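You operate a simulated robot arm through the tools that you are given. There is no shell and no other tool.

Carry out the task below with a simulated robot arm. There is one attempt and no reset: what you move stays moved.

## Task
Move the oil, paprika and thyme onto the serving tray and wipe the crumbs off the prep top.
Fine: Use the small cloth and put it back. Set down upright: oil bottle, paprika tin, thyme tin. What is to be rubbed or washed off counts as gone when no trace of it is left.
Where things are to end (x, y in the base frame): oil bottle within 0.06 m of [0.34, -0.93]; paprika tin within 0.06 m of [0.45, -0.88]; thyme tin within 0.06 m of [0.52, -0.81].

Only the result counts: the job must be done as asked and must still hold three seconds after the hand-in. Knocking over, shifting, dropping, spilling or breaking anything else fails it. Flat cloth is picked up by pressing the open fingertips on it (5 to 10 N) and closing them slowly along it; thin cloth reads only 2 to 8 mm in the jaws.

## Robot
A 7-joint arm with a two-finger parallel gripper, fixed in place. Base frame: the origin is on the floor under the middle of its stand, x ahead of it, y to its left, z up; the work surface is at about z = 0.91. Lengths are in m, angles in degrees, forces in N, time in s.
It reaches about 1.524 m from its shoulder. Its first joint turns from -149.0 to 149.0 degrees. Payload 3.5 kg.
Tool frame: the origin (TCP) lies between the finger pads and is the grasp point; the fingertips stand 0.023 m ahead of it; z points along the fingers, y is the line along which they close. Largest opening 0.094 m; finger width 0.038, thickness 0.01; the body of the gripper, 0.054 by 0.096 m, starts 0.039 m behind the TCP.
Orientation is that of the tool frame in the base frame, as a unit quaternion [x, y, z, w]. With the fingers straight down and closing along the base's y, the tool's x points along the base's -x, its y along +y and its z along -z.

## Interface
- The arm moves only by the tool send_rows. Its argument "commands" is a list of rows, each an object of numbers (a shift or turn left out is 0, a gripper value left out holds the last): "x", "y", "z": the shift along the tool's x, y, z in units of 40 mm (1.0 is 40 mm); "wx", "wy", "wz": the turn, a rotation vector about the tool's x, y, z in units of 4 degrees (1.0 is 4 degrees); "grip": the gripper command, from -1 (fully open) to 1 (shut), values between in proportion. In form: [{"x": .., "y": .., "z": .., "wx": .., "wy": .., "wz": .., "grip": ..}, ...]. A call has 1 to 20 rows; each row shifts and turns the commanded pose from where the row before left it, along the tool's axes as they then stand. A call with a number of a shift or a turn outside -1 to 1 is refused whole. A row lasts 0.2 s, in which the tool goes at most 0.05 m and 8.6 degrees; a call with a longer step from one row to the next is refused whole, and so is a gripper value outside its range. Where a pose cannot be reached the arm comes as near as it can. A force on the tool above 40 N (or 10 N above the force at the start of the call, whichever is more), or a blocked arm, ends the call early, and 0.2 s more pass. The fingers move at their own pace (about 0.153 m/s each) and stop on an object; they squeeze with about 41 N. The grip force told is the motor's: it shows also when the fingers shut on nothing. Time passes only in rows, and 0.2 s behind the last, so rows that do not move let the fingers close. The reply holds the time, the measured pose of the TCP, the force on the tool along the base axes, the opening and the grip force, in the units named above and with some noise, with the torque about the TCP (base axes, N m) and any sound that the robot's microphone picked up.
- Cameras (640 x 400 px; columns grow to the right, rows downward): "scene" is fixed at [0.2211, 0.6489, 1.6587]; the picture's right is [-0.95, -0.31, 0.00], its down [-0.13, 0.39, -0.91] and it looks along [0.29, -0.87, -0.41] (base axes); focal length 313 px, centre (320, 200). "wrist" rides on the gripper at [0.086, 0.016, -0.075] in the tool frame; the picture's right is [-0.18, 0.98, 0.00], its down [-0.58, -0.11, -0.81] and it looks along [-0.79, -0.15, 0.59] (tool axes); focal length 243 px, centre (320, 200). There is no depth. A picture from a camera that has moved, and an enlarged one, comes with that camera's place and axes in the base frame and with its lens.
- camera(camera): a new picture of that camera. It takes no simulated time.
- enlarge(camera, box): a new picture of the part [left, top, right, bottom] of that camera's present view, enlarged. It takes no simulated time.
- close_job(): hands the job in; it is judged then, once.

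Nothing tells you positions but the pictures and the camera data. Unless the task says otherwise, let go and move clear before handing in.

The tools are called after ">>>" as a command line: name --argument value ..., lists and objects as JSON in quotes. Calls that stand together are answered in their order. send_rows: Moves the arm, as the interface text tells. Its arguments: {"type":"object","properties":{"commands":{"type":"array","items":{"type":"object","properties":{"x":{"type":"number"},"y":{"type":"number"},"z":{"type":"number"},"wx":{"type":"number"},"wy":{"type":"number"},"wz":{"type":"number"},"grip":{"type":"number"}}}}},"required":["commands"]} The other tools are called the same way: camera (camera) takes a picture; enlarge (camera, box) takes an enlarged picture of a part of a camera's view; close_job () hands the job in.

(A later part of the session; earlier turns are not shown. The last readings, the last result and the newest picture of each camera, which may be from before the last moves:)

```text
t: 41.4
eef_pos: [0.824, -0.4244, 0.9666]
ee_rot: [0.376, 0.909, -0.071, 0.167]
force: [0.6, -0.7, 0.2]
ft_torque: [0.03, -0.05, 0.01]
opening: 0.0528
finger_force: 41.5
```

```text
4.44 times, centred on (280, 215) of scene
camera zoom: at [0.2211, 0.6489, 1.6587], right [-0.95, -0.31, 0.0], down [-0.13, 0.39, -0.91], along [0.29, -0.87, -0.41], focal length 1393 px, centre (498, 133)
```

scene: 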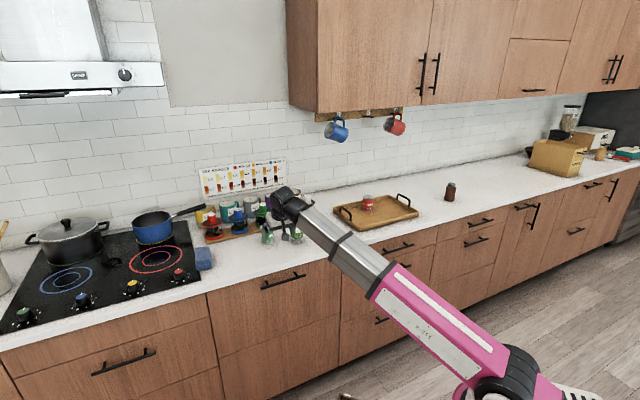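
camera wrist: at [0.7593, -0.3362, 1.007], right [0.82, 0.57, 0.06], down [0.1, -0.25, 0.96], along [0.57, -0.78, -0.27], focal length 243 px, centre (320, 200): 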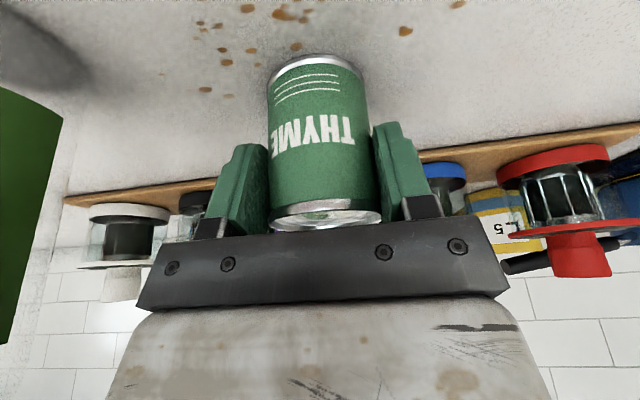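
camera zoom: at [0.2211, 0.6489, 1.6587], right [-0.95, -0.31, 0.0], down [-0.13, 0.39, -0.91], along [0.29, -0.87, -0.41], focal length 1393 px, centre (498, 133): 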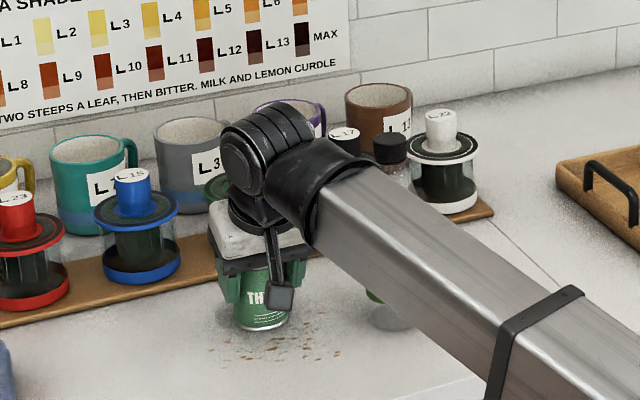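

Thyme is held. I'll lift it, back out and carry it along the front to s about -0.208.

>>> send_rows --commands '[{"x": -0.186, "z": -0.49}, {"x": -0.186, "z": -0.49}, {"x": -0.186, "z": -0.49}, {"x": -0.2, "z": -0.52}, {"x": 0.81, "z": -0.31}, {"x": 0.81, "z": -0.31}, {"x": 0.81, "z": -0.31}, {"x": 0.81, "z": -0.31}, {"x": 0.81, "z": -0.31}, {}]'

>>> send_rows --commands '[{"y": -0.5}, {"y": -0.98}, {"y": -0.98}, {"y": -0.98}, {"y": -0.98}, {"y": -0.98}, {"y": -0.98}, {"y": -0.98}, {"y": -0.98}, {"y": -0.98}, {"y": -0.98}, {"y": -0.98}, {"y": -0.98}, {}]'

>>> camera --camera "wrist"

```text
t: 43.6
eef_pos: [0.6991, -0.3044, 1.0525]
ee_rot: [0.377, 0.908, -0.071, 0.167]
force: [0.7, 0.2, -0.7]
ft_torque: [0.01, -0.02, 0.02]
opening: 0.0531
finger_force: 40.9
```

```text
t: 46.6
eef_pos: [0.3509, -0.6492, 1.0532]
ee_rot: [0.377, 0.908, -0.07, 0.168]
force: [0.4, -0.1, -1.5]
ft_torque: [0.01, -0.03, -0.02]
opening: 0.053
finger_force: 41.1
```

```text
taken
camera wrist: at [0.2864, -0.5605, 1.0937], right [0.82, 0.57, 0.06], down [0.1, -0.25, 0.96], along [0.57, -0.78, -0.27], focal length 243 px, centre (320, 200)
```

wrist: 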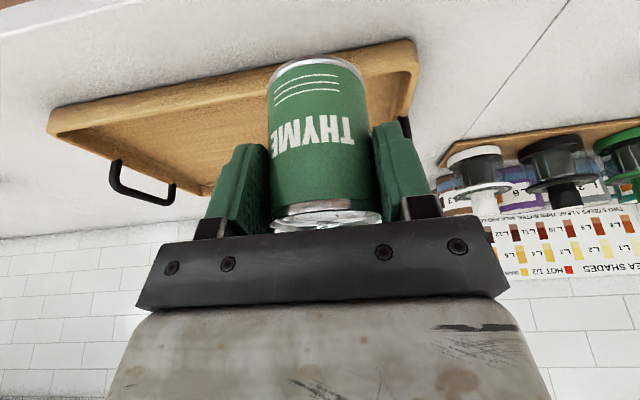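

Thyme is in front of the tray at s -0.211, giving over 3 cm of clearance from the paprika tin to the fingers. I'll move forward over the target and lower to just above the floor.

>>> send_rows --commands '[{"x": -0.906, "y": 0.02, "z": 0.348}, {"x": -0.906, "y": 0.02, "z": 0.348}, {"x": -0.906, "y": 0.02, "z": 0.348}, {"x": -0.906, "y": 0.02, "z": 0.348}, {"x": -0.906, "z": 0.348}, {"x": -0.906, "z": 0.348}, {"x": 0.15, "z": 0.39}, {"x": 0.15, "z": 0.39}, {"x": 0.15, "z": 0.39}, {"x": 0.1, "z": 0.26}, {}]'

>>> camera --camera "wrist"

>>> enlarge --camera "scene" --box '[320, 160, 440, 245]'

```text
t: 49.0
eef_pos: [0.5184, -0.8103, 0.9918]
ee_rot: [0.376, 0.908, -0.071, 0.167]
force: [-0.1, 0.7, -0.2]
ft_torque: [0.0, 0.02, -0.03]
opening: 0.053
finger_force: 41.0
```

```text
taken
camera wrist: at [0.454, -0.7223, 1.0319], right [0.82, 0.57, 0.06], down [0.1, -0.25, 0.96], along [0.57, -0.78, -0.27], focal length 243 px, centre (320, 200)
```

wrist: 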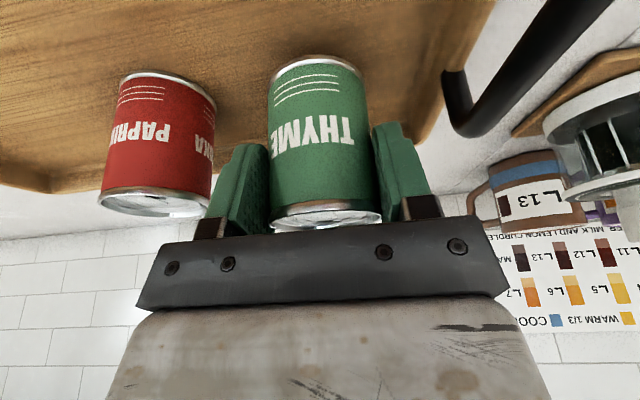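

```text
4.71 times, centred on (380, 202) of scene
camera zoom: at [0.2211, 0.6489, 1.6587], right [-0.95, -0.31, 0.0], down [-0.13, 0.39, -0.91], along [0.29, -0.87, -0.41], focal length 1475 px, centre (38, 188)
```

zoom: 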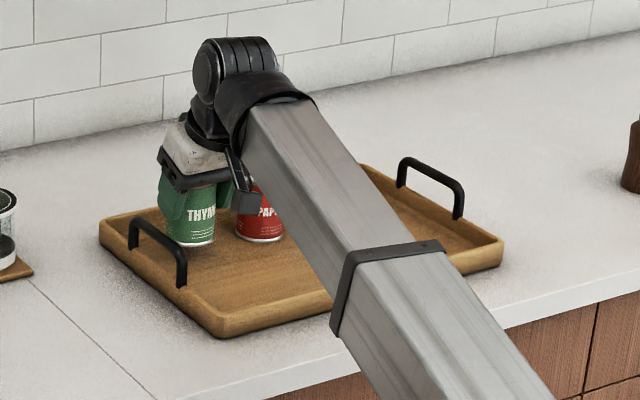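

Thyme is over (0.518,-0.810), on target, and clear of handle and paprika. Lowering to contact.

>>> send_rows --commands '[{"x": 0.05, "z": 0.13}, {"x": 0.05, "z": 0.13}, {"x": 0.05, "z": 0.13}, {}]'

>>> send_rows --commands '[{"x": 0.0134, "z": 0.035}, {}]'

>>> send_rows --commands '[{"x": 0.0134, "z": 0.035}, {}]'

```text
t: 50.0
eef_pos: [0.5197, -0.8116, 0.9756]
ee_rot: [0.377, 0.908, -0.071, 0.168]
force: [-0.2, -0.6, -1.2]
ft_torque: [0.0, 0.04, -0.01]
opening: 0.0529
finger_force: 41.1
```

```text
t: 50.6
eef_pos: [0.5198, -0.8126, 0.9747]
ee_rot: [0.377, 0.908, -0.071, 0.167]
force: [0.0, 1.6, -0.5]
ft_torque: [-0.04, 0.03, -0.02]
opening: 0.0529
finger_force: 41.0
```

```text
t: 51.2
eef_pos: [0.5203, -0.8106, 0.9724]
ee_rot: [0.376, 0.908, -0.072, 0.169]
force: [-0.2, -1.4, 7.2]
ft_torque: [0.01, -0.15, -0.03]
opening: 0.053
finger_force: 41.6
```

Contact at z 0.972 with 7 N, as for the paprika tin. I'll release partly and check that it stands before lifting off.

>>> send_rows --commands '[{"grip": -0.3}, {}, {"grip": -0.65}, {}]'

>>> send_rows --commands '[{"x": -0.12, "z": -0.32}, {"x": -0.25, "z": -0.65}, {"x": -0.25, "z": -0.65}, {"x": -0.17, "z": -0.43}, {"x": 0.918, "z": -0.352}, {"x": 0.918, "z": -0.352}, {"x": 0.918, "z": -0.352}, {"x": 0.918, "z": -0.352}, {"x": 0.918, "z": -0.352}, {"x": 0.918, "z": -0.352, "grip": -1}, {}]'

>>> camera --camera "wrist"

>>> enlarge --camera "scene" --box '[250, 160, 420, 260]'

```text
t: 52.2
eef_pos: [0.5194, -0.8112, 0.9727]
ee_rot: [0.377, 0.908, -0.072, 0.168]
force: [0.2, -0.8, 0.1]
ft_torque: [-0.02, 0.02, -0.02]
opening: 0.0774
finger_force: 0.1
```

```text
t: 54.6
eef_pos: [0.3511, -0.6449, 1.0606]
ee_rot: [0.377, 0.908, -0.071, 0.168]
force: [-0.6, -0.5, -0.2]
ft_torque: [0.02, 0.01, 0.0]
opening: 0.0941
finger_force: 0.1
```

```text
taken
camera wrist: at [0.287, -0.5565, 1.1008], right [0.82, 0.57, 0.06], down [0.1, -0.25, 0.96], along [0.57, -0.78, -0.27], focal length 243 px, centre (320, 200)
```

wrist: 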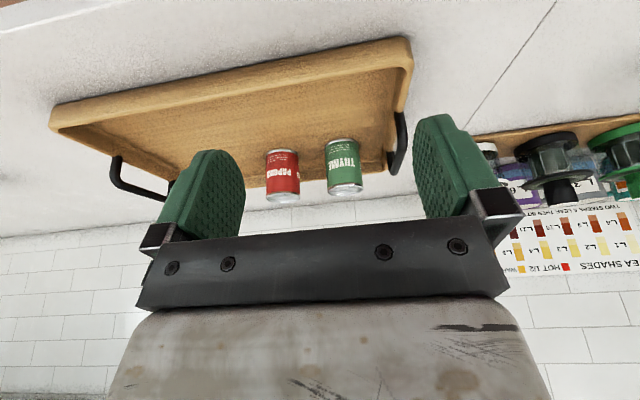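

```text
3.76 times, centred on (335, 210) of scene
camera zoom: at [0.2211, 0.6489, 1.6587], right [-0.95, -0.31, 0.0], down [-0.13, 0.39, -0.91], along [0.29, -0.87, -0.41], focal length 1180 px, centre (264, 162)
```

zoom: 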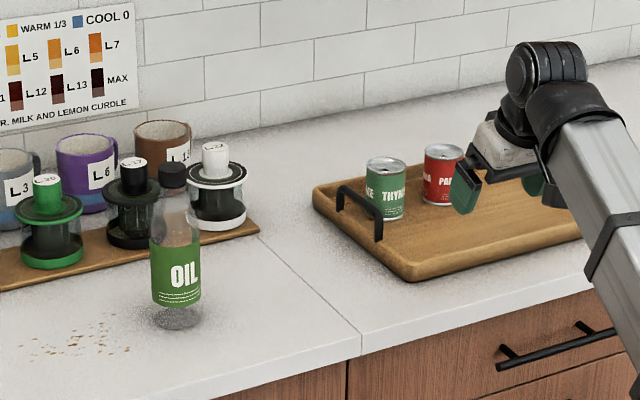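

Both tins stand in the tray where wanted. The oil bottle top is at about z 1.109 with a cap roughly 0.032 m wide, so I'll grip it by the cap from the front. I'll move in front of the bottle at z about 1.085 and look.

>>> send_rows --commands '[{"y": 0.9225}, {"y": 0.9225}, {"y": 0.9225}, {"y": 0.9225}, {"y": 0.9225}, {"y": 0.9225}, {"y": 0.9225}, {"y": 0.9225}, {"y": 0.9225}, {"y": 0.9225}, {"x": -0.11, "z": -0.29}, {"x": -0.11, "z": -0.29}, {}]'

>>> camera --camera "wrist"

>>> enlarge --camera "wrist" --box '[240, 80, 400, 240]'

>>> enlarge --camera "scene" --box '[250, 170, 350, 260]'

```text
t: 57.4
eef_pos: [0.6132, -0.385, 1.0837]
ee_rot: [0.377, 0.908, -0.071, 0.167]
force: [0.7, -0.5, 0.0]
ft_torque: [0.01, 0.01, 0.01]
opening: 0.0941
finger_force: 0.1
```

```text
taken
camera wrist: at [0.5496, -0.296, 1.1244], right [0.82, 0.57, 0.06], down [0.1, -0.25, 0.96], along [0.57, -0.78, -0.27], focal length 243 px, centre (320, 200)
```

wrist: 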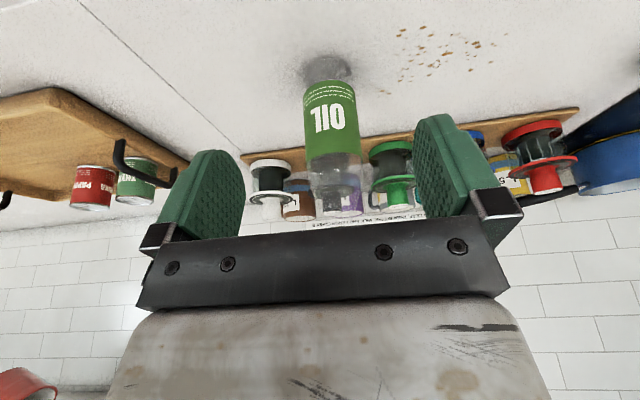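

```text
2.50 times, centred on (320, 160) of wrist
camera zoom: at [0.5496, -0.296, 1.1244], right [0.82, 0.57, 0.06], down [0.1, -0.25, 0.96], along [0.57, -0.78, -0.27], focal length 606 px, centre (320, 300)
```

zoom: 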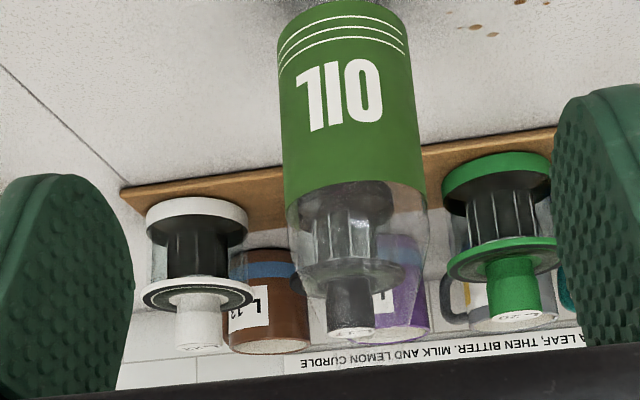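

```text
4.44 times, centred on (300, 215) of scene
camera zoom: at [0.2211, 0.6489, 1.6587], right [-0.95, -0.31, 0.0], down [-0.13, 0.39, -0.91], along [0.29, -0.87, -0.41], focal length 1393 px, centre (409, 133)
```

zoom: 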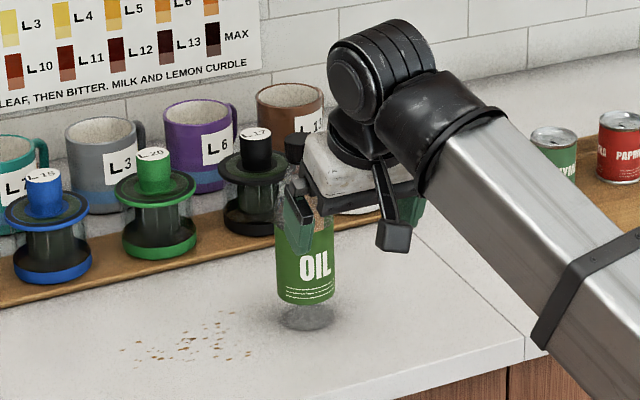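

The bottle axis comes out at about d 0.824, s 0.163 and its cap sits between z 1.083 and 1.109. I'll slide forward with open fingers straddling the cap.

>>> send_rows --commands '[{"x": -0.46, "y": 0.007, "z": 0.17}, {"x": -0.46, "y": 0.007, "z": 0.17}, {"x": -0.46, "y": 0.007, "z": 0.17}, {"x": -0.46, "y": 0.007, "z": 0.176}, {"x": -0.46, "y": 0.007, "z": 0.176}, {"x": -0.46, "y": 0.007, "z": 0.176}, {}]'

>>> camera --camera "wrist"

>>> enlarge --camera "scene" --box '[250, 170, 350, 260]'

```text
t: 59.0
eef_pos: [0.6988, -0.4665, 1.086]
ee_rot: [0.376, 0.909, -0.071, 0.168]
force: [-0.1, -0.4, -0.8]
ft_torque: [0.02, -0.02, -0.01]
opening: 0.0939
finger_force: 0.1
```

```text
taken
camera wrist: at [0.6343, -0.3779, 1.1251], right [0.82, 0.57, 0.06], down [0.1, -0.25, 0.96], along [0.57, -0.78, -0.27], focal length 243 px, centre (320, 200)
```

wrist: 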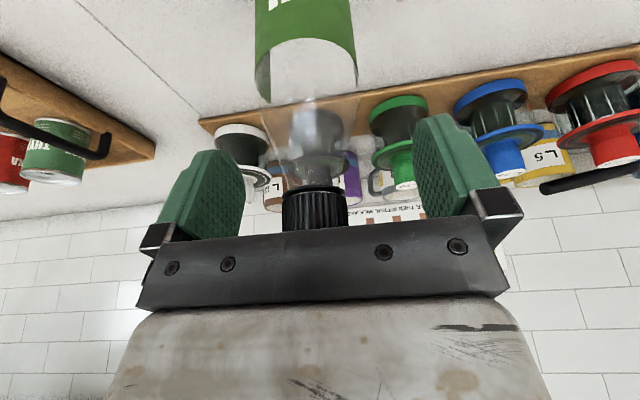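

```text
4.44 times, centred on (300, 215) of scene
camera zoom: at [0.2211, 0.6489, 1.6587], right [-0.95, -0.31, 0.0], down [-0.13, 0.39, -0.91], along [0.29, -0.87, -0.41], focal length 1393 px, centre (409, 133)
```

zoom: 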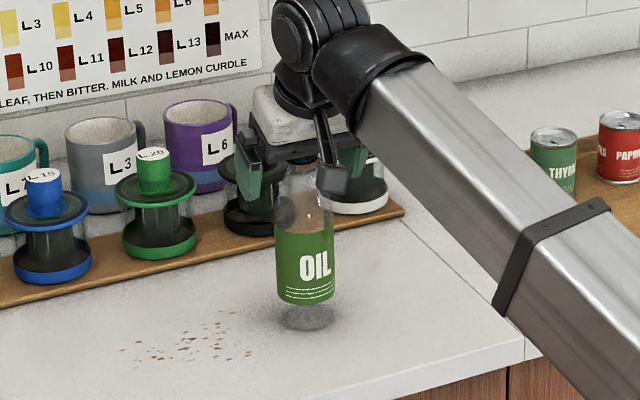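

The cap sits between the open fingers, spanning about z 1.091 to 1.109. I'll raise the TCP to about 1.097 to centre the pads on it and close.

>>> send_rows --commands '[{"x": -0.05, "z": -0.13}, {"x": -0.05, "z": -0.13}, {}]'

>>> send_rows --commands '[{"grip": 0.0}, {"grip": 0.2}, {"grip": 0.3}, {"grip": 1}, {}, {}]'

>>> camera --camera "wrist"

>>> enlarge --camera "scene" --box '[250, 170, 350, 260]'

```text
t: 59.8
eef_pos: [0.6991, -0.4664, 1.0956]
ee_rot: [0.377, 0.908, -0.072, 0.167]
force: [-0.4, -1.2, 0.1]
ft_torque: [0.03, 0.01, -0.03]
opening: 0.0941
finger_force: 0.0
```

```text
t: 61.2
eef_pos: [0.6983, -0.4651, 1.0954]
ee_rot: [0.376, 0.908, -0.071, 0.168]
force: [-1.5, 0.2, -0.3]
ft_torque: [-0.12, 0.09, -0.02]
opening: 0.0313
finger_force: 40.9
```

```text
taken
camera wrist: at [0.6339, -0.3777, 1.1356], right [0.82, 0.57, 0.06], down [0.1, -0.25, 0.96], along [0.57, -0.78, -0.27], focal length 243 px, centre (320, 200)
```

wrist: 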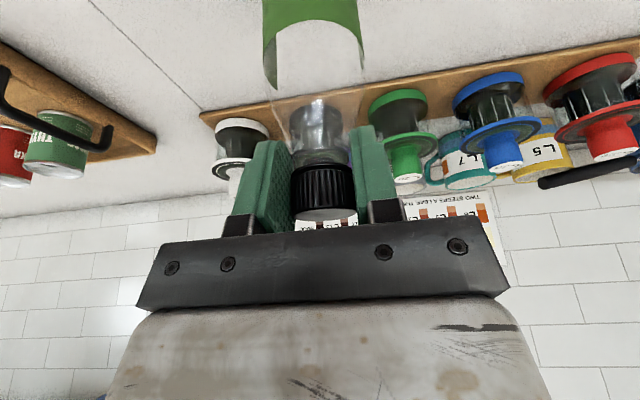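

```text
4.44 times, centred on (300, 215) of scene
camera zoom: at [0.2211, 0.6489, 1.6587], right [-0.95, -0.31, 0.0], down [-0.13, 0.39, -0.91], along [0.29, -0.87, -0.41], focal length 1393 px, centre (409, 133)
```

zoom: 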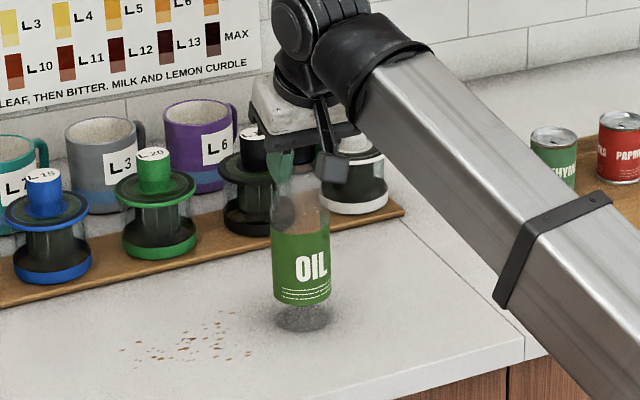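

The cap is held at 0.031 m. I'll lift the bottle slowly by 5 cm and check that it hangs upright.

>>> send_rows --commands '[{"x": -0.03, "z": -0.08}, {"x": -0.09, "z": -0.235}, {"x": -0.09, "z": -0.235}, {"x": -0.09, "z": -0.235}, {"x": -0.09, "z": -0.235}, {"x": -0.06, "z": -0.15}, {}]'

>>> camera --camera "wrist"

>>> enlarge --camera "scene" --box '[250, 170, 350, 260]'

```text
t: 62.8
eef_pos: [0.6988, -0.4668, 1.1456]
ee_rot: [0.376, 0.909, -0.071, 0.167]
force: [0.5, 0.3, -4.6]
ft_torque: [0.02, 0.01, -0.02]
opening: 0.0314
finger_force: 40.6
```

```text
taken
camera wrist: at [0.6333, -0.3778, 1.1856], right [0.82, 0.57, 0.06], down [0.1, -0.25, 0.96], along [0.57, -0.78, -0.27], focal length 243 px, centre (320, 200)
```

wrist: 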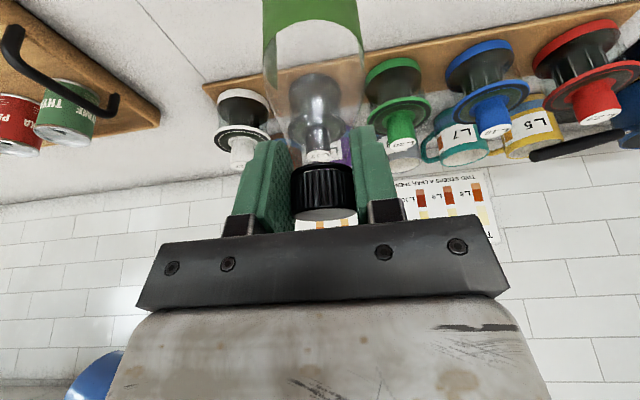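

```text
4.44 times, centred on (300, 215) of scene
camera zoom: at [0.2211, 0.6489, 1.6587], right [-0.95, -0.31, 0.0], down [-0.13, 0.39, -0.91], along [0.29, -0.87, -0.41], focal length 1393 px, centre (409, 133)
```

zoom: 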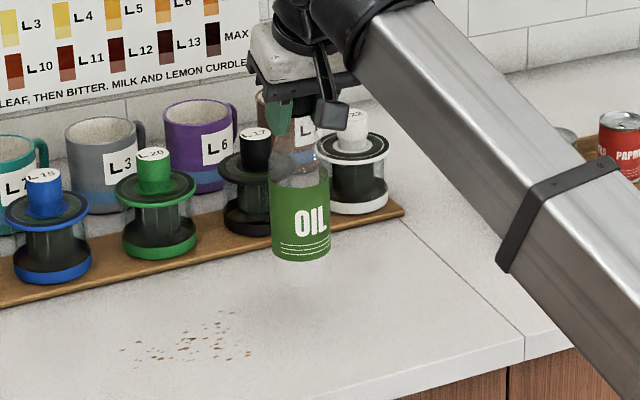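

The bottle hangs upright, weighing about 4.6 N, with its bottom at z 0.96. I'll back it out to d 0.745 and carry it along the front gently.

>>> send_rows --commands '[{"x": 0.25, "z": -0.097}, {"x": 0.5, "z": -0.194}, {"x": 0.5, "z": -0.194}, {"x": 0.4, "z": -0.155}, {"x": 0.2, "z": -0.077}, {}]'

>>> send_rows --commands '[{"y": -0.3}, {"y": -0.6}, {"y": -0.8}, {"y": -0.8}, {"y": -0.8}, {"y": -0.8}, {"y": -0.8}, {"y": -0.8}, {"y": -0.8}, {"y": -0.8}, {"y": -0.8}, {"y": -0.8}, {"y": -0.8}, {"y": -0.8}, {"y": -0.8}, {"y": -0.8}, {"y": -0.8}, {"y": -0.8}, {"y": -0.4}, {}]'

>>> camera --camera "wrist"

>>> camera --camera "scene"

```text
t: 64.2
eef_pos: [0.6424, -0.4112, 1.1454]
ee_rot: [0.376, 0.908, -0.071, 0.168]
force: [-0.1, 0.1, -4.4]
ft_torque: [0.04, 0.07, -0.01]
opening: 0.0317
finger_force: 41.1
```

```text
t: 68.4
eef_pos: [0.2438, -0.8087, 1.1461]
ee_rot: [0.377, 0.908, -0.072, 0.168]
force: [-0.2, 0.3, -4.4]
ft_torque: [0.01, 0.04, -0.01]
opening: 0.0315
finger_force: 41.3
```

```text
taken
camera wrist: at [0.1796, -0.7196, 1.1854], right [0.82, 0.57, 0.06], down [0.1, -0.25, 0.96], along [0.57, -0.78, -0.27], focal length 243 px, centre (320, 200)
```

wrist: 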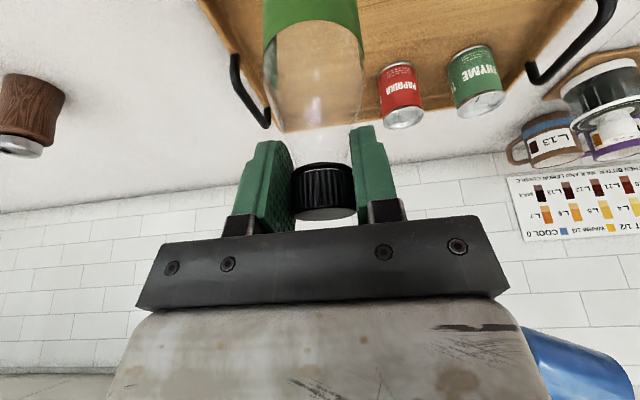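

```text
taken
```

scene: 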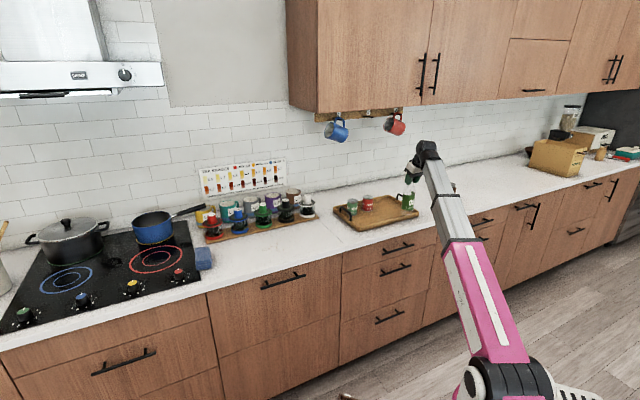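

The bottle is in front of the tray at s -0.40. The red mug hangs near d 1.0, z 1.3 to 1.4, and the wrist drum will stop about 9 cm short of it. I'll move forward to d 0.87.

>>> send_rows --commands '[{"x": -0.3, "y": -0.05, "z": 0.115}, {"x": -0.6, "y": -0.05, "z": 0.23}, {"x": -0.6, "y": -0.05, "z": 0.23}, {"x": -0.6, "z": 0.23}, {"x": -0.55, "z": 0.211}, {"x": -0.29, "z": 0.111}, {}]'

>>> camera --camera "wrist"

>>> enlarge --camera "scene" --box '[320, 110, 460, 240]'

```text
t: 70.0
eef_pos: [0.328, -0.9016, 1.1483]
ee_rot: [0.376, 0.908, -0.071, 0.168]
force: [-0.3, -0.5, -4.6]
ft_torque: [0.02, 0.01, 0.03]
opening: 0.0313
finger_force: 41.1
```

```text
taken
camera wrist: at [0.2643, -0.8132, 1.1881], right [0.82, 0.57, 0.06], down [0.1, -0.25, 0.96], along [0.57, -0.78, -0.27], focal length 243 px, centre (320, 200)
```

wrist: 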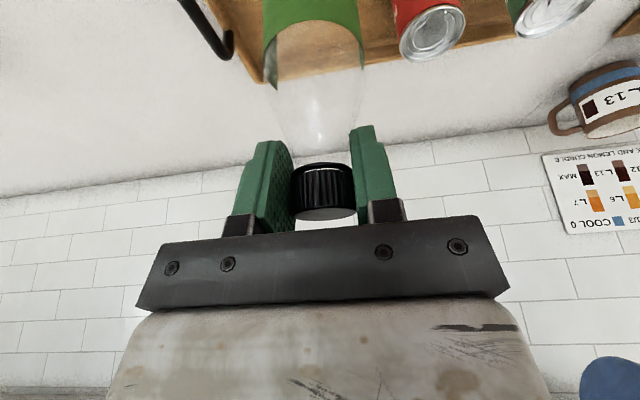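

```text
3.08 times, centred on (390, 175) of scene
camera zoom: at [0.2211, 0.6489, 1.6587], right [-0.95, -0.31, 0.0], down [-0.13, 0.39, -0.91], along [0.29, -0.87, -0.41], focal length 964 px, centre (105, 277)
```

zoom: 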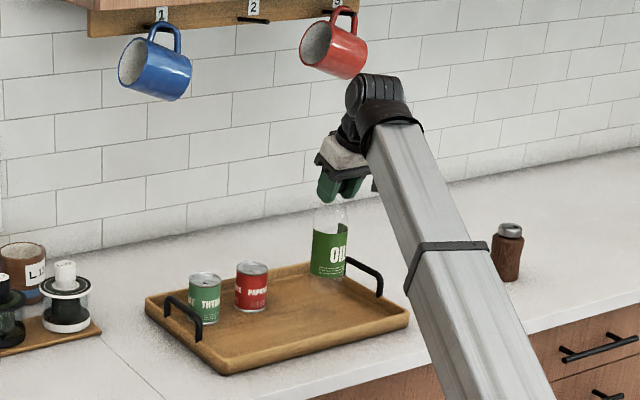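

The bottle is over (0.328,-0.902), within about 3 cm of its target and clear of the mug and tins. I'll lower it, expecting contact near TCP z 1.101.

>>> send_rows --commands '[{"x": 0.05, "z": 0.13}, {"x": 0.08, "z": 0.21}, {"x": 0.08, "z": 0.21}, {"x": 0.08, "z": 0.21}, {"x": 0.05, "z": 0.13}, {}]'

>>> send_rows --commands '[{"x": 0.018, "z": 0.0467}, {"x": 0.018, "z": 0.0467}, {}]'

>>> enlarge --camera "scene" --box '[350, 160, 430, 230]'

```text
t: 71.4
eef_pos: [0.3277, -0.9016, 1.1094]
ee_rot: [0.377, 0.908, -0.07, 0.167]
force: [0.1, 0.4, -4.4]
ft_torque: [0.02, 0.05, 0.02]
opening: 0.0314
finger_force: 40.8
```

```text
t: 72.2
eef_pos: [0.3285, -0.901, 1.1055]
ee_rot: [0.376, 0.909, -0.071, 0.168]
force: [0.0, 0.9, -3.3]
ft_torque: [0.01, 0.03, 0.0]
opening: 0.0317
finger_force: 40.8
```

```text
5.71 times, centred on (390, 195) of scene
camera zoom: at [0.2211, 0.6489, 1.6587], right [-0.95, -0.31, 0.0], down [-0.13, 0.39, -0.91], along [0.29, -0.87, -0.41], focal length 1791 px, centre (-80, 229)
```

zoom: 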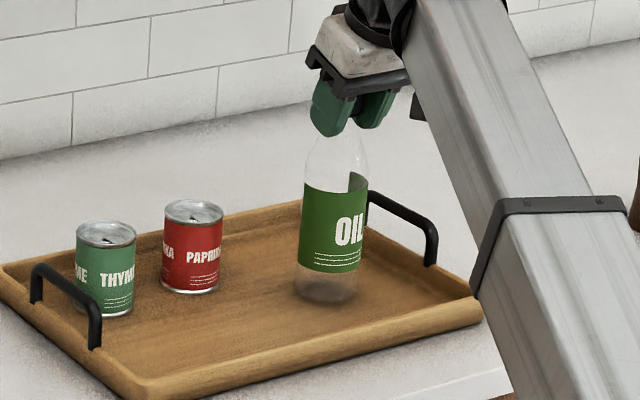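

>>> send_rows --commands '[{"x": 0.0134, "z": 0.035}, {}]'

>>> send_rows --commands '[{"x": 0.0134, "z": 0.035}, {}]'

>>> send_rows --commands '[{"x": 0.009, "z": 0.023}, {}]'

```text
t: 72.8
eef_pos: [0.3278, -0.9027, 1.104]
ee_rot: [0.376, 0.908, -0.07, 0.168]
force: [0.4, -0.2, -4.3]
ft_torque: [0.03, 0.01, -0.01]
opening: 0.0312
finger_force: 41.1
```

```text
t: 73.4
eef_pos: [0.3277, -0.9014, 1.1024]
ee_rot: [0.376, 0.908, -0.071, 0.169]
force: [0.0, 0.2, -4.0]
ft_torque: [0.02, 0.03, -0.01]
opening: 0.0316
finger_force: 41.2
```

```text
t: 74.0
eef_pos: [0.3284, -0.9029, 1.1027]
ee_rot: [0.377, 0.908, -0.071, 0.168]
force: [-0.7, 0.9, -1.4]
ft_torque: [0.03, 0.08, -0.01]
opening: 0.0315
finger_force: 41.1
```

Contact has begun: the load dropped from 4.4 to 1.4 N. One more small step down, then release.

>>> send_rows --commands '[{"x": 0.007, "z": 0.018}, {}]'

>>> send_rows --commands '[{"grip": 0.25}, {}, {"grip": 0.0}, {}]'

>>> camera --camera "wrist"

>>> enlarge --camera "scene" --box '[350, 160, 430, 230]'

```text
t: 74.6
eef_pos: [0.3275, -0.9015, 1.1035]
ee_rot: [0.376, 0.908, -0.072, 0.168]
force: [-1.5, 1.2, 11.2]
ft_torque: [0.18, 0.04, -0.04]
opening: 0.0312
finger_force: 41.0
```

```text
t: 75.6
eef_pos: [0.3272, -0.9018, 1.1025]
ee_rot: [0.377, 0.908, -0.071, 0.169]
force: [0.0, -0.4, -0.2]
ft_torque: [0.01, 0.01, 0.03]
opening: 0.0469
finger_force: 0.0
```

```text
taken
camera wrist: at [0.2636, -0.8133, 1.1409], right [0.82, 0.57, 0.06], down [0.1, -0.25, 0.96], along [0.57, -0.78, -0.27], focal length 243 px, centre (320, 200)
```

wrist: 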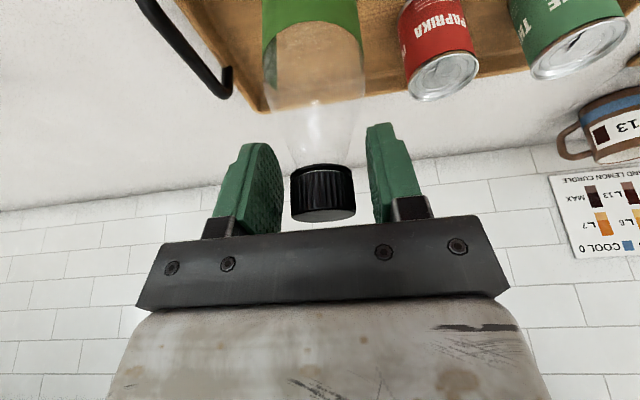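

```text
5.71 times, centred on (390, 195) of scene
camera zoom: at [0.2211, 0.6489, 1.6587], right [-0.95, -0.31, 0.0], down [-0.13, 0.39, -0.91], along [0.29, -0.87, -0.41], focal length 1791 px, centre (-80, 229)
```

zoom: 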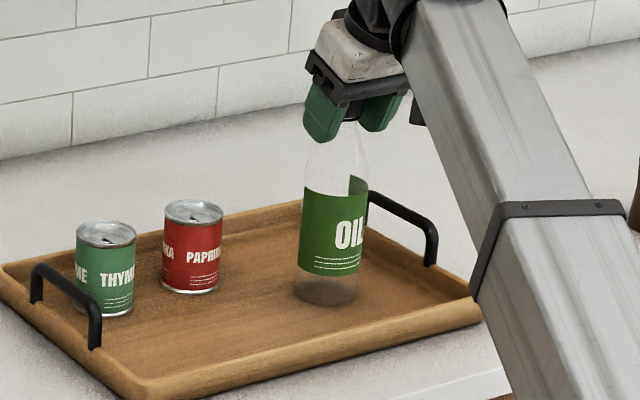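

The oil stands upright in the tray. I'll open wider, lift off, back out and then head left to look at the cloth.

>>> send_rows --commands '[{"grip": -0.6}, {}, {"x": -0.1, "z": -0.26}, {"x": -0.15, "z": -0.4}, {"x": -0.15, "z": -0.4}, {"x": 0.5, "z": -0.19}, {"x": 0.8, "z": -0.31}, {"x": 0.8, "z": -0.31}, {"x": 0.8, "z": -0.31}, {"x": 0.6, "z": -0.23}, {"x": 0.18, "z": 0.47}, {"x": 0.18, "z": 0.47}, {"x": 0.18, "z": 0.47}, {"x": 0.18, "z": 0.47}, {}]'

>>> enlarge --camera "scene" --box '[320, 140, 460, 240]'

```text
t: 78.8
eef_pos: [0.2201, -0.7968, 1.0683]
ee_rot: [0.377, 0.908, -0.071, 0.168]
force: [-0.2, 0.6, 0.3]
ft_torque: [0.01, 0.02, -0.01]
opening: 0.0754
finger_force: 0.1
```

```text
4.00 times, centred on (390, 190) of scene
camera zoom: at [0.2211, 0.6489, 1.6587], right [-0.95, -0.31, 0.0], down [-0.13, 0.39, -0.91], along [0.29, -0.87, -0.41], focal length 1254 px, centre (40, 240)
```

zoom: 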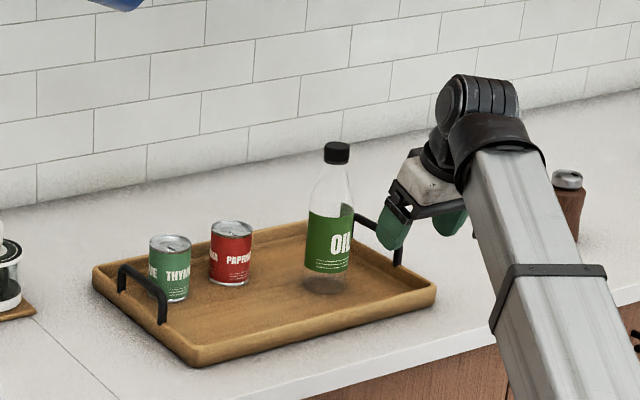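

All three stand upright in the tray. I'll slide left along the front to see the cloth.

>>> send_rows --commands '[{"y": 0.5, "grip": -1}, {"y": 0.98}, {"y": 0.98}, {"y": 0.98}, {"y": 0.98}, {"y": 0.98}, {"y": 0.98}, {"y": 0.98}, {"y": 0.98}, {"y": 0.98}, {"y": 0.98}, {"y": 0.98}, {"y": 0.98}, {"y": 0.98}, {"y": 0.98}, {"y": 0.98}, {"y": 0.98}, {"y": 0.98}, {"y": 0.98}, {"y": 0.98}]'

>>> send_rows --commands '[{"y": 0.98}, {"y": 0.98}, {"y": 0.98}, {"y": 0.98}, {}]'

>>> camera --camera "wrist"

>>> enlarge --camera "scene" --box '[170, 200, 300, 290]'

```text
t: 83.0
eef_pos: [0.7622, -0.2542, 1.0644]
ee_rot: [0.376, 0.908, -0.071, 0.168]
force: [0.2, -0.4, -0.1]
ft_torque: [0.02, 0.03, 0.02]
opening: 0.0942
finger_force: 0.0
```

```text
t: 84.2
eef_pos: [0.8738, -0.1422, 1.0628]
ee_rot: [0.376, 0.908, -0.07, 0.169]
force: [-0.6, 0.0, -0.4]
ft_torque: [-0.01, 0.05, 0.0]
opening: 0.0938
finger_force: 0.0
```

```text
taken
camera wrist: at [0.8095, -0.0533, 1.1028], right [0.82, 0.57, 0.06], down [0.1, -0.25, 0.96], along [0.57, -0.78, -0.27], focal length 243 px, centre (320, 200)
```

wrist: 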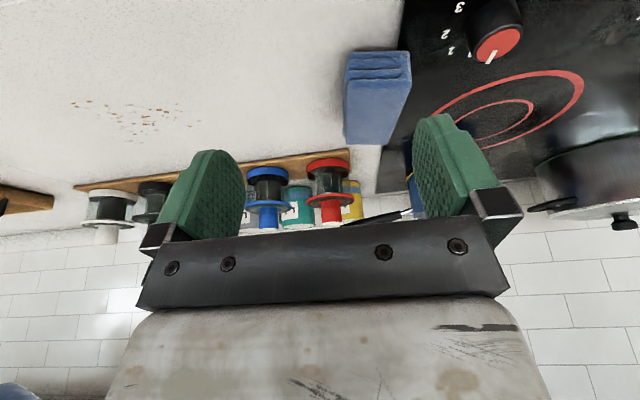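

```text
4.44 times, centred on (235, 245) of scene
camera zoom: at [0.2211, 0.6489, 1.6587], right [-0.95, -0.31, 0.0], down [-0.13, 0.39, -0.91], along [0.29, -0.87, -0.41], focal length 1393 px, centre (698, 0)
```

zoom: 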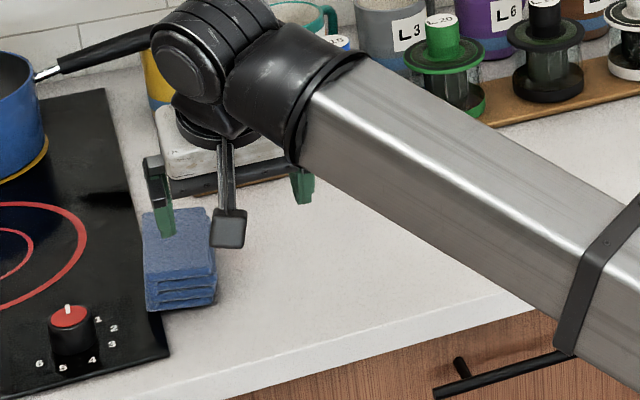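

>>> enlarge --camera "wrist" --box '[320, 30, 440, 160]'

>>> enlarge --camera "wrist" --box '[50, 80, 230, 170]'

```text
3.08 times, centred on (380, 95) of wrist
camera zoom: at [0.8095, -0.0533, 1.1028], right [0.82, 0.57, 0.06], down [0.1, -0.25, 0.96], along [0.57, -0.78, -0.27], focal length 746 px, centre (135, 523)
```

zoom: 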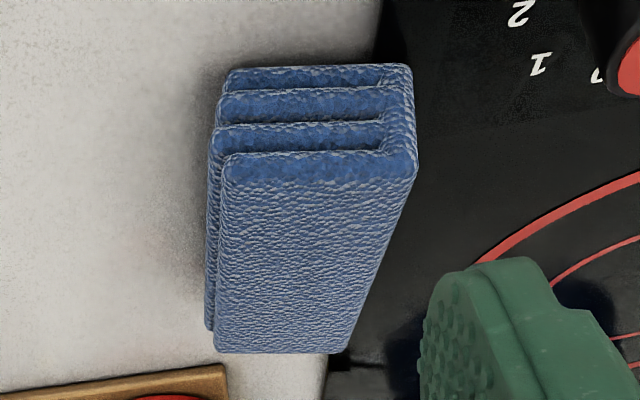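

```text
3.56 times, centred on (140, 125) of wrist
camera zoom: at [0.8095, -0.0533, 1.1028], right [0.82, 0.57, 0.06], down [0.1, -0.25, 0.96], along [0.57, -0.78, -0.27], focal length 863 px, centre (960, 467)
```

zoom: 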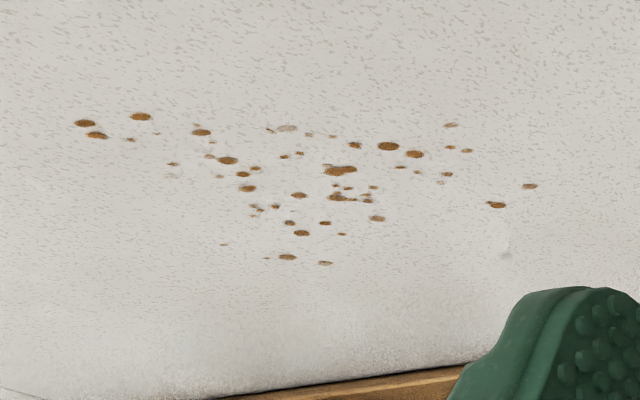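

The folded cloth is about 0.057 by 0.113 m and 0.035 m tall, centred near d 0.859, s 0.563 and turned about 8 degrees. The crumbs cover d 0.793 to 0.885, s 0.21 to 0.35. I'll turn the tool 8 degrees to match and move above the cloth.

>>> send_rows --commands '[{"wx": 0.239, "wz": 0.623}, {"wx": 0.239, "wz": 0.623}, {"wx": 0.239, "wz": 0.623}, {"x": -0.679, "y": 0.405, "z": 0.548}, {"x": -0.679, "y": 0.405, "z": 0.548}, {"x": -0.679, "y": 0.405, "z": 0.548}, {"x": -0.679, "y": 0.405, "z": 0.548}, {}]'

>>> camera --camera "wrist"

>>> enlarge --camera "scene" --box '[170, 200, 300, 290]'

```text
t: 86.0
eef_pos: [1.0059, -0.211, 1.0206]
ee_rot: [0.44, 0.879, -0.084, 0.163]
force: [0.1, -0.1, 0.7]
ft_torque: [0.02, -0.03, -0.01]
opening: 0.094
finger_force: 0.0
```

```text
taken
camera wrist: at [0.9542, -0.1141, 1.0602], right [0.89, 0.45, 0.06], down [0.07, -0.27, 0.96], along [0.45, -0.85, -0.27], focal length 243 px, centre (320, 200)
```

wrist: 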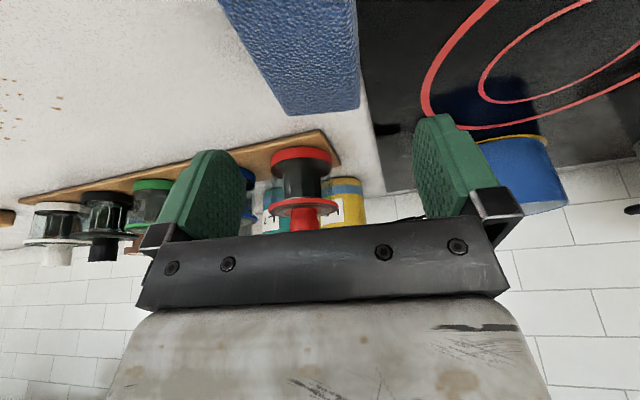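

```text
4.44 times, centred on (235, 245) of scene
camera zoom: at [0.2211, 0.6489, 1.6587], right [-0.95, -0.31, 0.0], down [-0.13, 0.39, -0.91], along [0.29, -0.87, -0.41], focal length 1393 px, centre (698, 0)
```

zoom: 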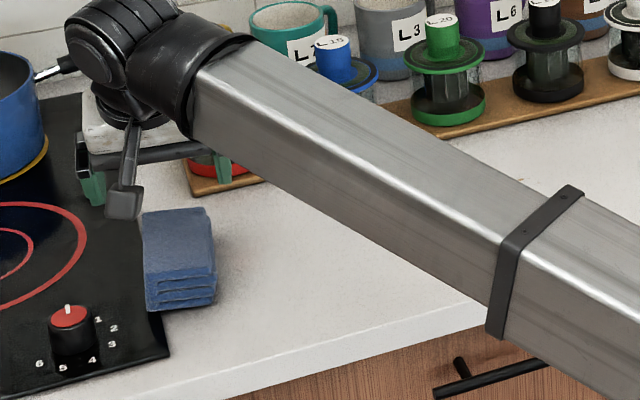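

The cloth's long sides run at -53 degrees, matching the tool, and the TCP is within about 3 mm of its centre line. I'll lower so the open fingers stand on either side of it.

>>> send_rows --commands '[{"x": 0.205, "y": -0.02, "z": 0.534}, {"x": 0.205, "y": -0.02, "z": 0.534}, {"x": 0.205, "y": -0.02, "z": 0.534}, {}]'

>>> camera --camera "wrist"

>>> enlarge --camera "scene" --box '[170, 200, 300, 290]'

```text
t: 87.0
eef_pos: [1.0037, -0.2126, 0.9519]
ee_rot: [0.438, 0.88, -0.082, 0.164]
force: [0.8, 0.2, -0.3]
ft_torque: [0.02, -0.01, -0.01]
opening: 0.0936
finger_force: 0.0
```

```text
taken
camera wrist: at [0.9519, -0.1163, 0.9921], right [0.89, 0.45, 0.06], down [0.07, -0.27, 0.96], along [0.45, -0.85, -0.27], focal length 243 px, centre (320, 200)
```

wrist: 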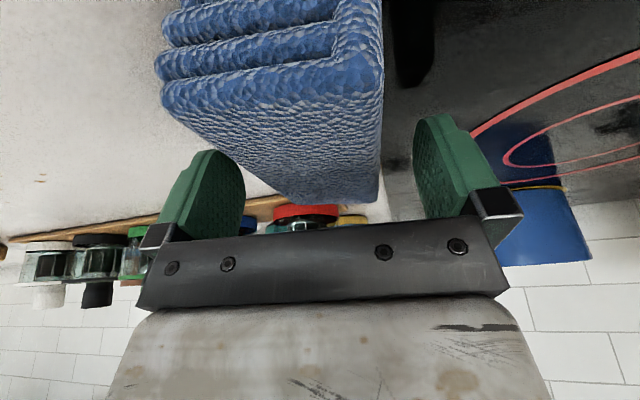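

```text
4.44 times, centred on (235, 245) of scene
camera zoom: at [0.2211, 0.6489, 1.6587], right [-0.95, -0.31, 0.0], down [-0.13, 0.39, -0.91], along [0.29, -0.87, -0.41], focal length 1393 px, centre (698, 0)
```

zoom: 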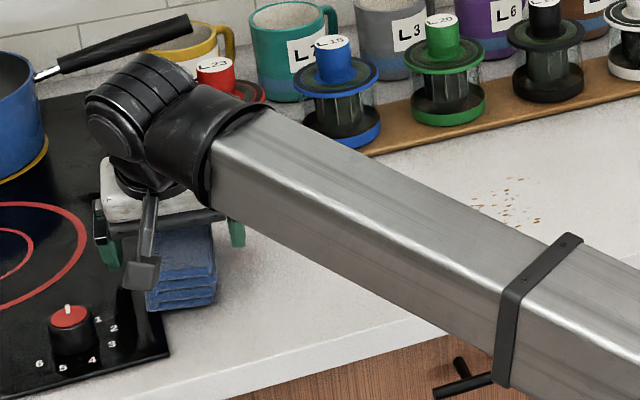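

The cloth stands between the fingers. I'll lower another 6 mm for a better overlap and then close slowly.

>>> send_rows --commands '[{"x": 0.054, "z": 0.14}, {}]'

>>> send_rows --commands '[{"grip": -0.6}, {"grip": -0.4}, {"grip": -0.2}, {"grip": 0.0}, {"grip": 0.3}, {"grip": 1}, {}, {}]'

>>> camera --camera "wrist"

>>> enlarge --camera "scene" --box '[170, 200, 300, 290]'

```text
t: 87.6
eef_pos: [1.0026, -0.2142, 0.9456]
ee_rot: [0.439, 0.88, -0.082, 0.162]
force: [-0.3, 1.5, -0.4]
ft_torque: [-0.01, 0.01, 0.0]
opening: 0.0939
finger_force: 0.1
```

```text
t: 89.4
eef_pos: [1.0031, -0.2132, 0.9484]
ee_rot: [0.439, 0.88, -0.082, 0.164]
force: [-0.6, 1.5, 11.0]
ft_torque: [0.3, -0.14, 0.11]
opening: 0.0615
finger_force: 41.8
```

```text
taken
camera wrist: at [0.9514, -0.1166, 0.987], right [0.89, 0.45, 0.06], down [0.07, -0.27, 0.96], along [0.45, -0.85, -0.27], focal length 243 px, centre (320, 200)
```

wrist: 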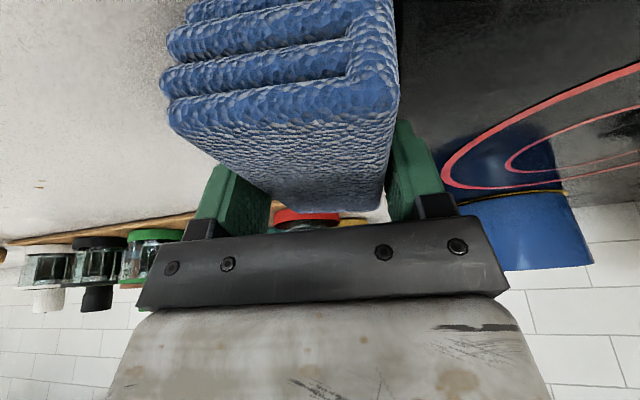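

```text
4.44 times, centred on (235, 245) of scene
camera zoom: at [0.2211, 0.6489, 1.6587], right [-0.95, -0.31, 0.0], down [-0.13, 0.39, -0.91], along [0.29, -0.87, -0.41], focal length 1393 px, centre (698, 0)
```

zoom: 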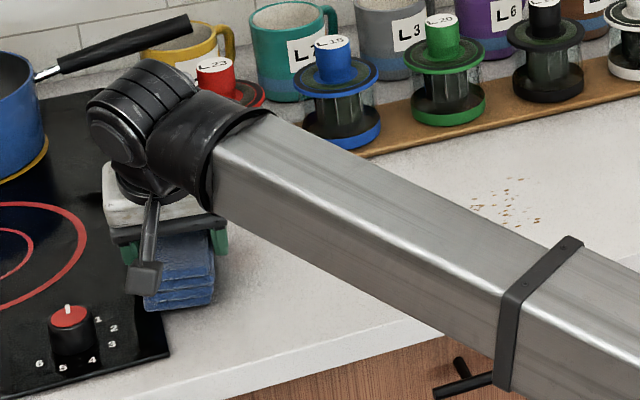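

The cloth is gripped at 0.0615 m with an 11 N upward push, so it may have settled slightly in the jaws. I'll lift it a few centimetres and look at how it sits.

>>> send_rows --commands '[{"x": -0.09, "z": -0.235}, {"x": -0.18, "z": -0.47}, {"x": -0.18, "z": -0.47}, {}]'

>>> camera --camera "wrist"

>>> enlarge --camera "scene" --box '[180, 205, 250, 285]'

```text
t: 90.4
eef_pos: [1.0034, -0.2128, 0.9969]
ee_rot: [0.439, 0.88, -0.083, 0.163]
force: [0.7, 0.8, -0.2]
ft_torque: [-0.01, -0.01, -0.01]
opening: 0.0601
finger_force: 40.6
```

```text
taken
camera wrist: at [0.9516, -0.1158, 1.0374], right [0.89, 0.45, 0.06], down [0.07, -0.27, 0.96], along [0.45, -0.85, -0.27], focal length 243 px, centre (320, 200)
```

wrist: 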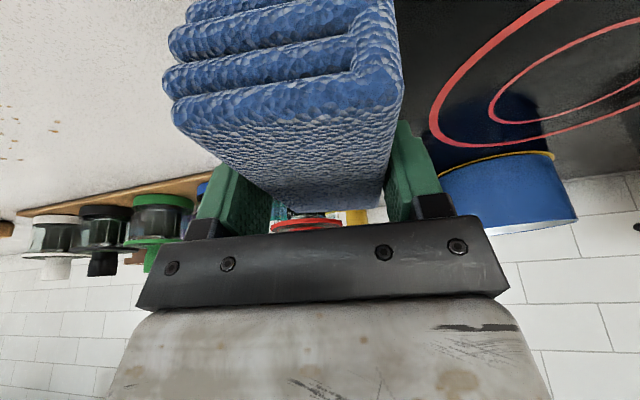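

```text
5.00 times, centred on (215, 245) of scene
camera zoom: at [0.2211, 0.6489, 1.6587], right [-0.95, -0.31, 0.0], down [-0.13, 0.39, -0.91], along [0.29, -0.87, -0.41], focal length 1567 px, centre (845, -25)
```

zoom: 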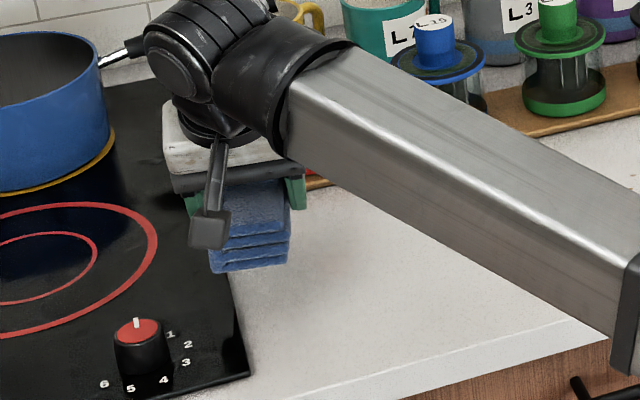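

The cloth is held squarely, about 0.06 m across. I'll raise it, turn back 8 degrees to line up with the counter, and move to s 0.42, d 0.84 beside the crumbs.

>>> send_rows --commands '[{"x": -0.2, "z": -0.53}, {"wx": -0.239, "wz": -0.623}, {"wx": -0.239, "wz": -0.623}, {"wx": -0.239, "wz": -0.623}, {"x": 0.117, "y": -0.875, "z": -0.045}, {"x": 0.117, "y": -0.875, "z": -0.045}, {"x": 0.117, "y": -0.875, "z": -0.045}, {"x": 0.117, "y": -0.875, "z": -0.045}, {}]'

>>> camera --camera "wrist"

>>> enlarge --camera "scene" --box '[200, 190, 310, 280]'

```text
t: 92.4
eef_pos: [0.8892, -0.2958, 1.0221]
ee_rot: [0.376, 0.908, -0.071, 0.168]
force: [0.1, -0.7, -0.4]
ft_torque: [0.02, -0.01, 0.02]
opening: 0.0597
finger_force: 40.8
```

```text
taken
camera wrist: at [0.825, -0.2076, 1.0611], right [0.82, 0.57, 0.06], down [0.1, -0.25, 0.96], along [0.57, -0.78, -0.27], focal length 243 px, centre (320, 200)
```

wrist: 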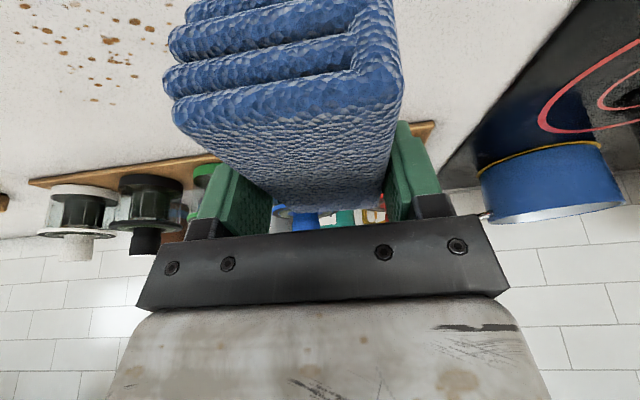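

```text
4.44 times, centred on (255, 235) of scene
camera zoom: at [0.2211, 0.6489, 1.6587], right [-0.95, -0.31, 0.0], down [-0.13, 0.39, -0.91], along [0.29, -0.87, -0.41], focal length 1393 px, centre (609, 44)
```

zoom: 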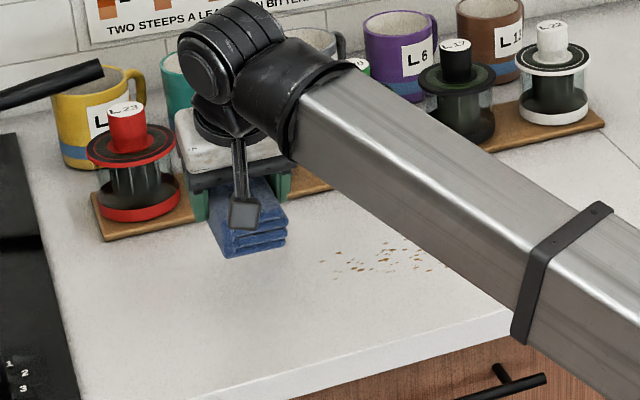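

The cloth is at d 0.838, s 0.42, just left of the crumbs. I'll lower it to the counter and find the contact height.

>>> send_rows --commands '[{"x": 0.2, "z": 0.522}, {"x": 0.2, "z": 0.522}, {"x": 0.2, "z": 0.522}, {}]'

>>> send_rows --commands '[{"x": 0.018, "z": 0.0467}, {"x": 0.018, "z": 0.0467}, {}]'

>>> send_rows --commands '[{"x": 0.018, "z": 0.0467}, {}]'

```text
t: 93.4
eef_pos: [0.8909, -0.2983, 0.9513]
ee_rot: [0.376, 0.909, -0.07, 0.167]
force: [1.0, -0.6, -0.2]
ft_torque: [0.01, 0.03, -0.01]
opening: 0.0595
finger_force: 41.1
```

```text
t: 94.2
eef_pos: [0.8909, -0.2995, 0.9497]
ee_rot: [0.376, 0.909, -0.071, 0.169]
force: [0.2, 0.2, -0.4]
ft_torque: [0.0, -0.01, 0.04]
opening: 0.0595
finger_force: 40.6
```

```text
t: 94.8
eef_pos: [0.8902, -0.2972, 0.9478]
ee_rot: [0.376, 0.909, -0.071, 0.168]
force: [-0.4, -0.1, -0.2]
ft_torque: [-0.02, 0.0, 0.04]
opening: 0.0594
finger_force: 40.9
```

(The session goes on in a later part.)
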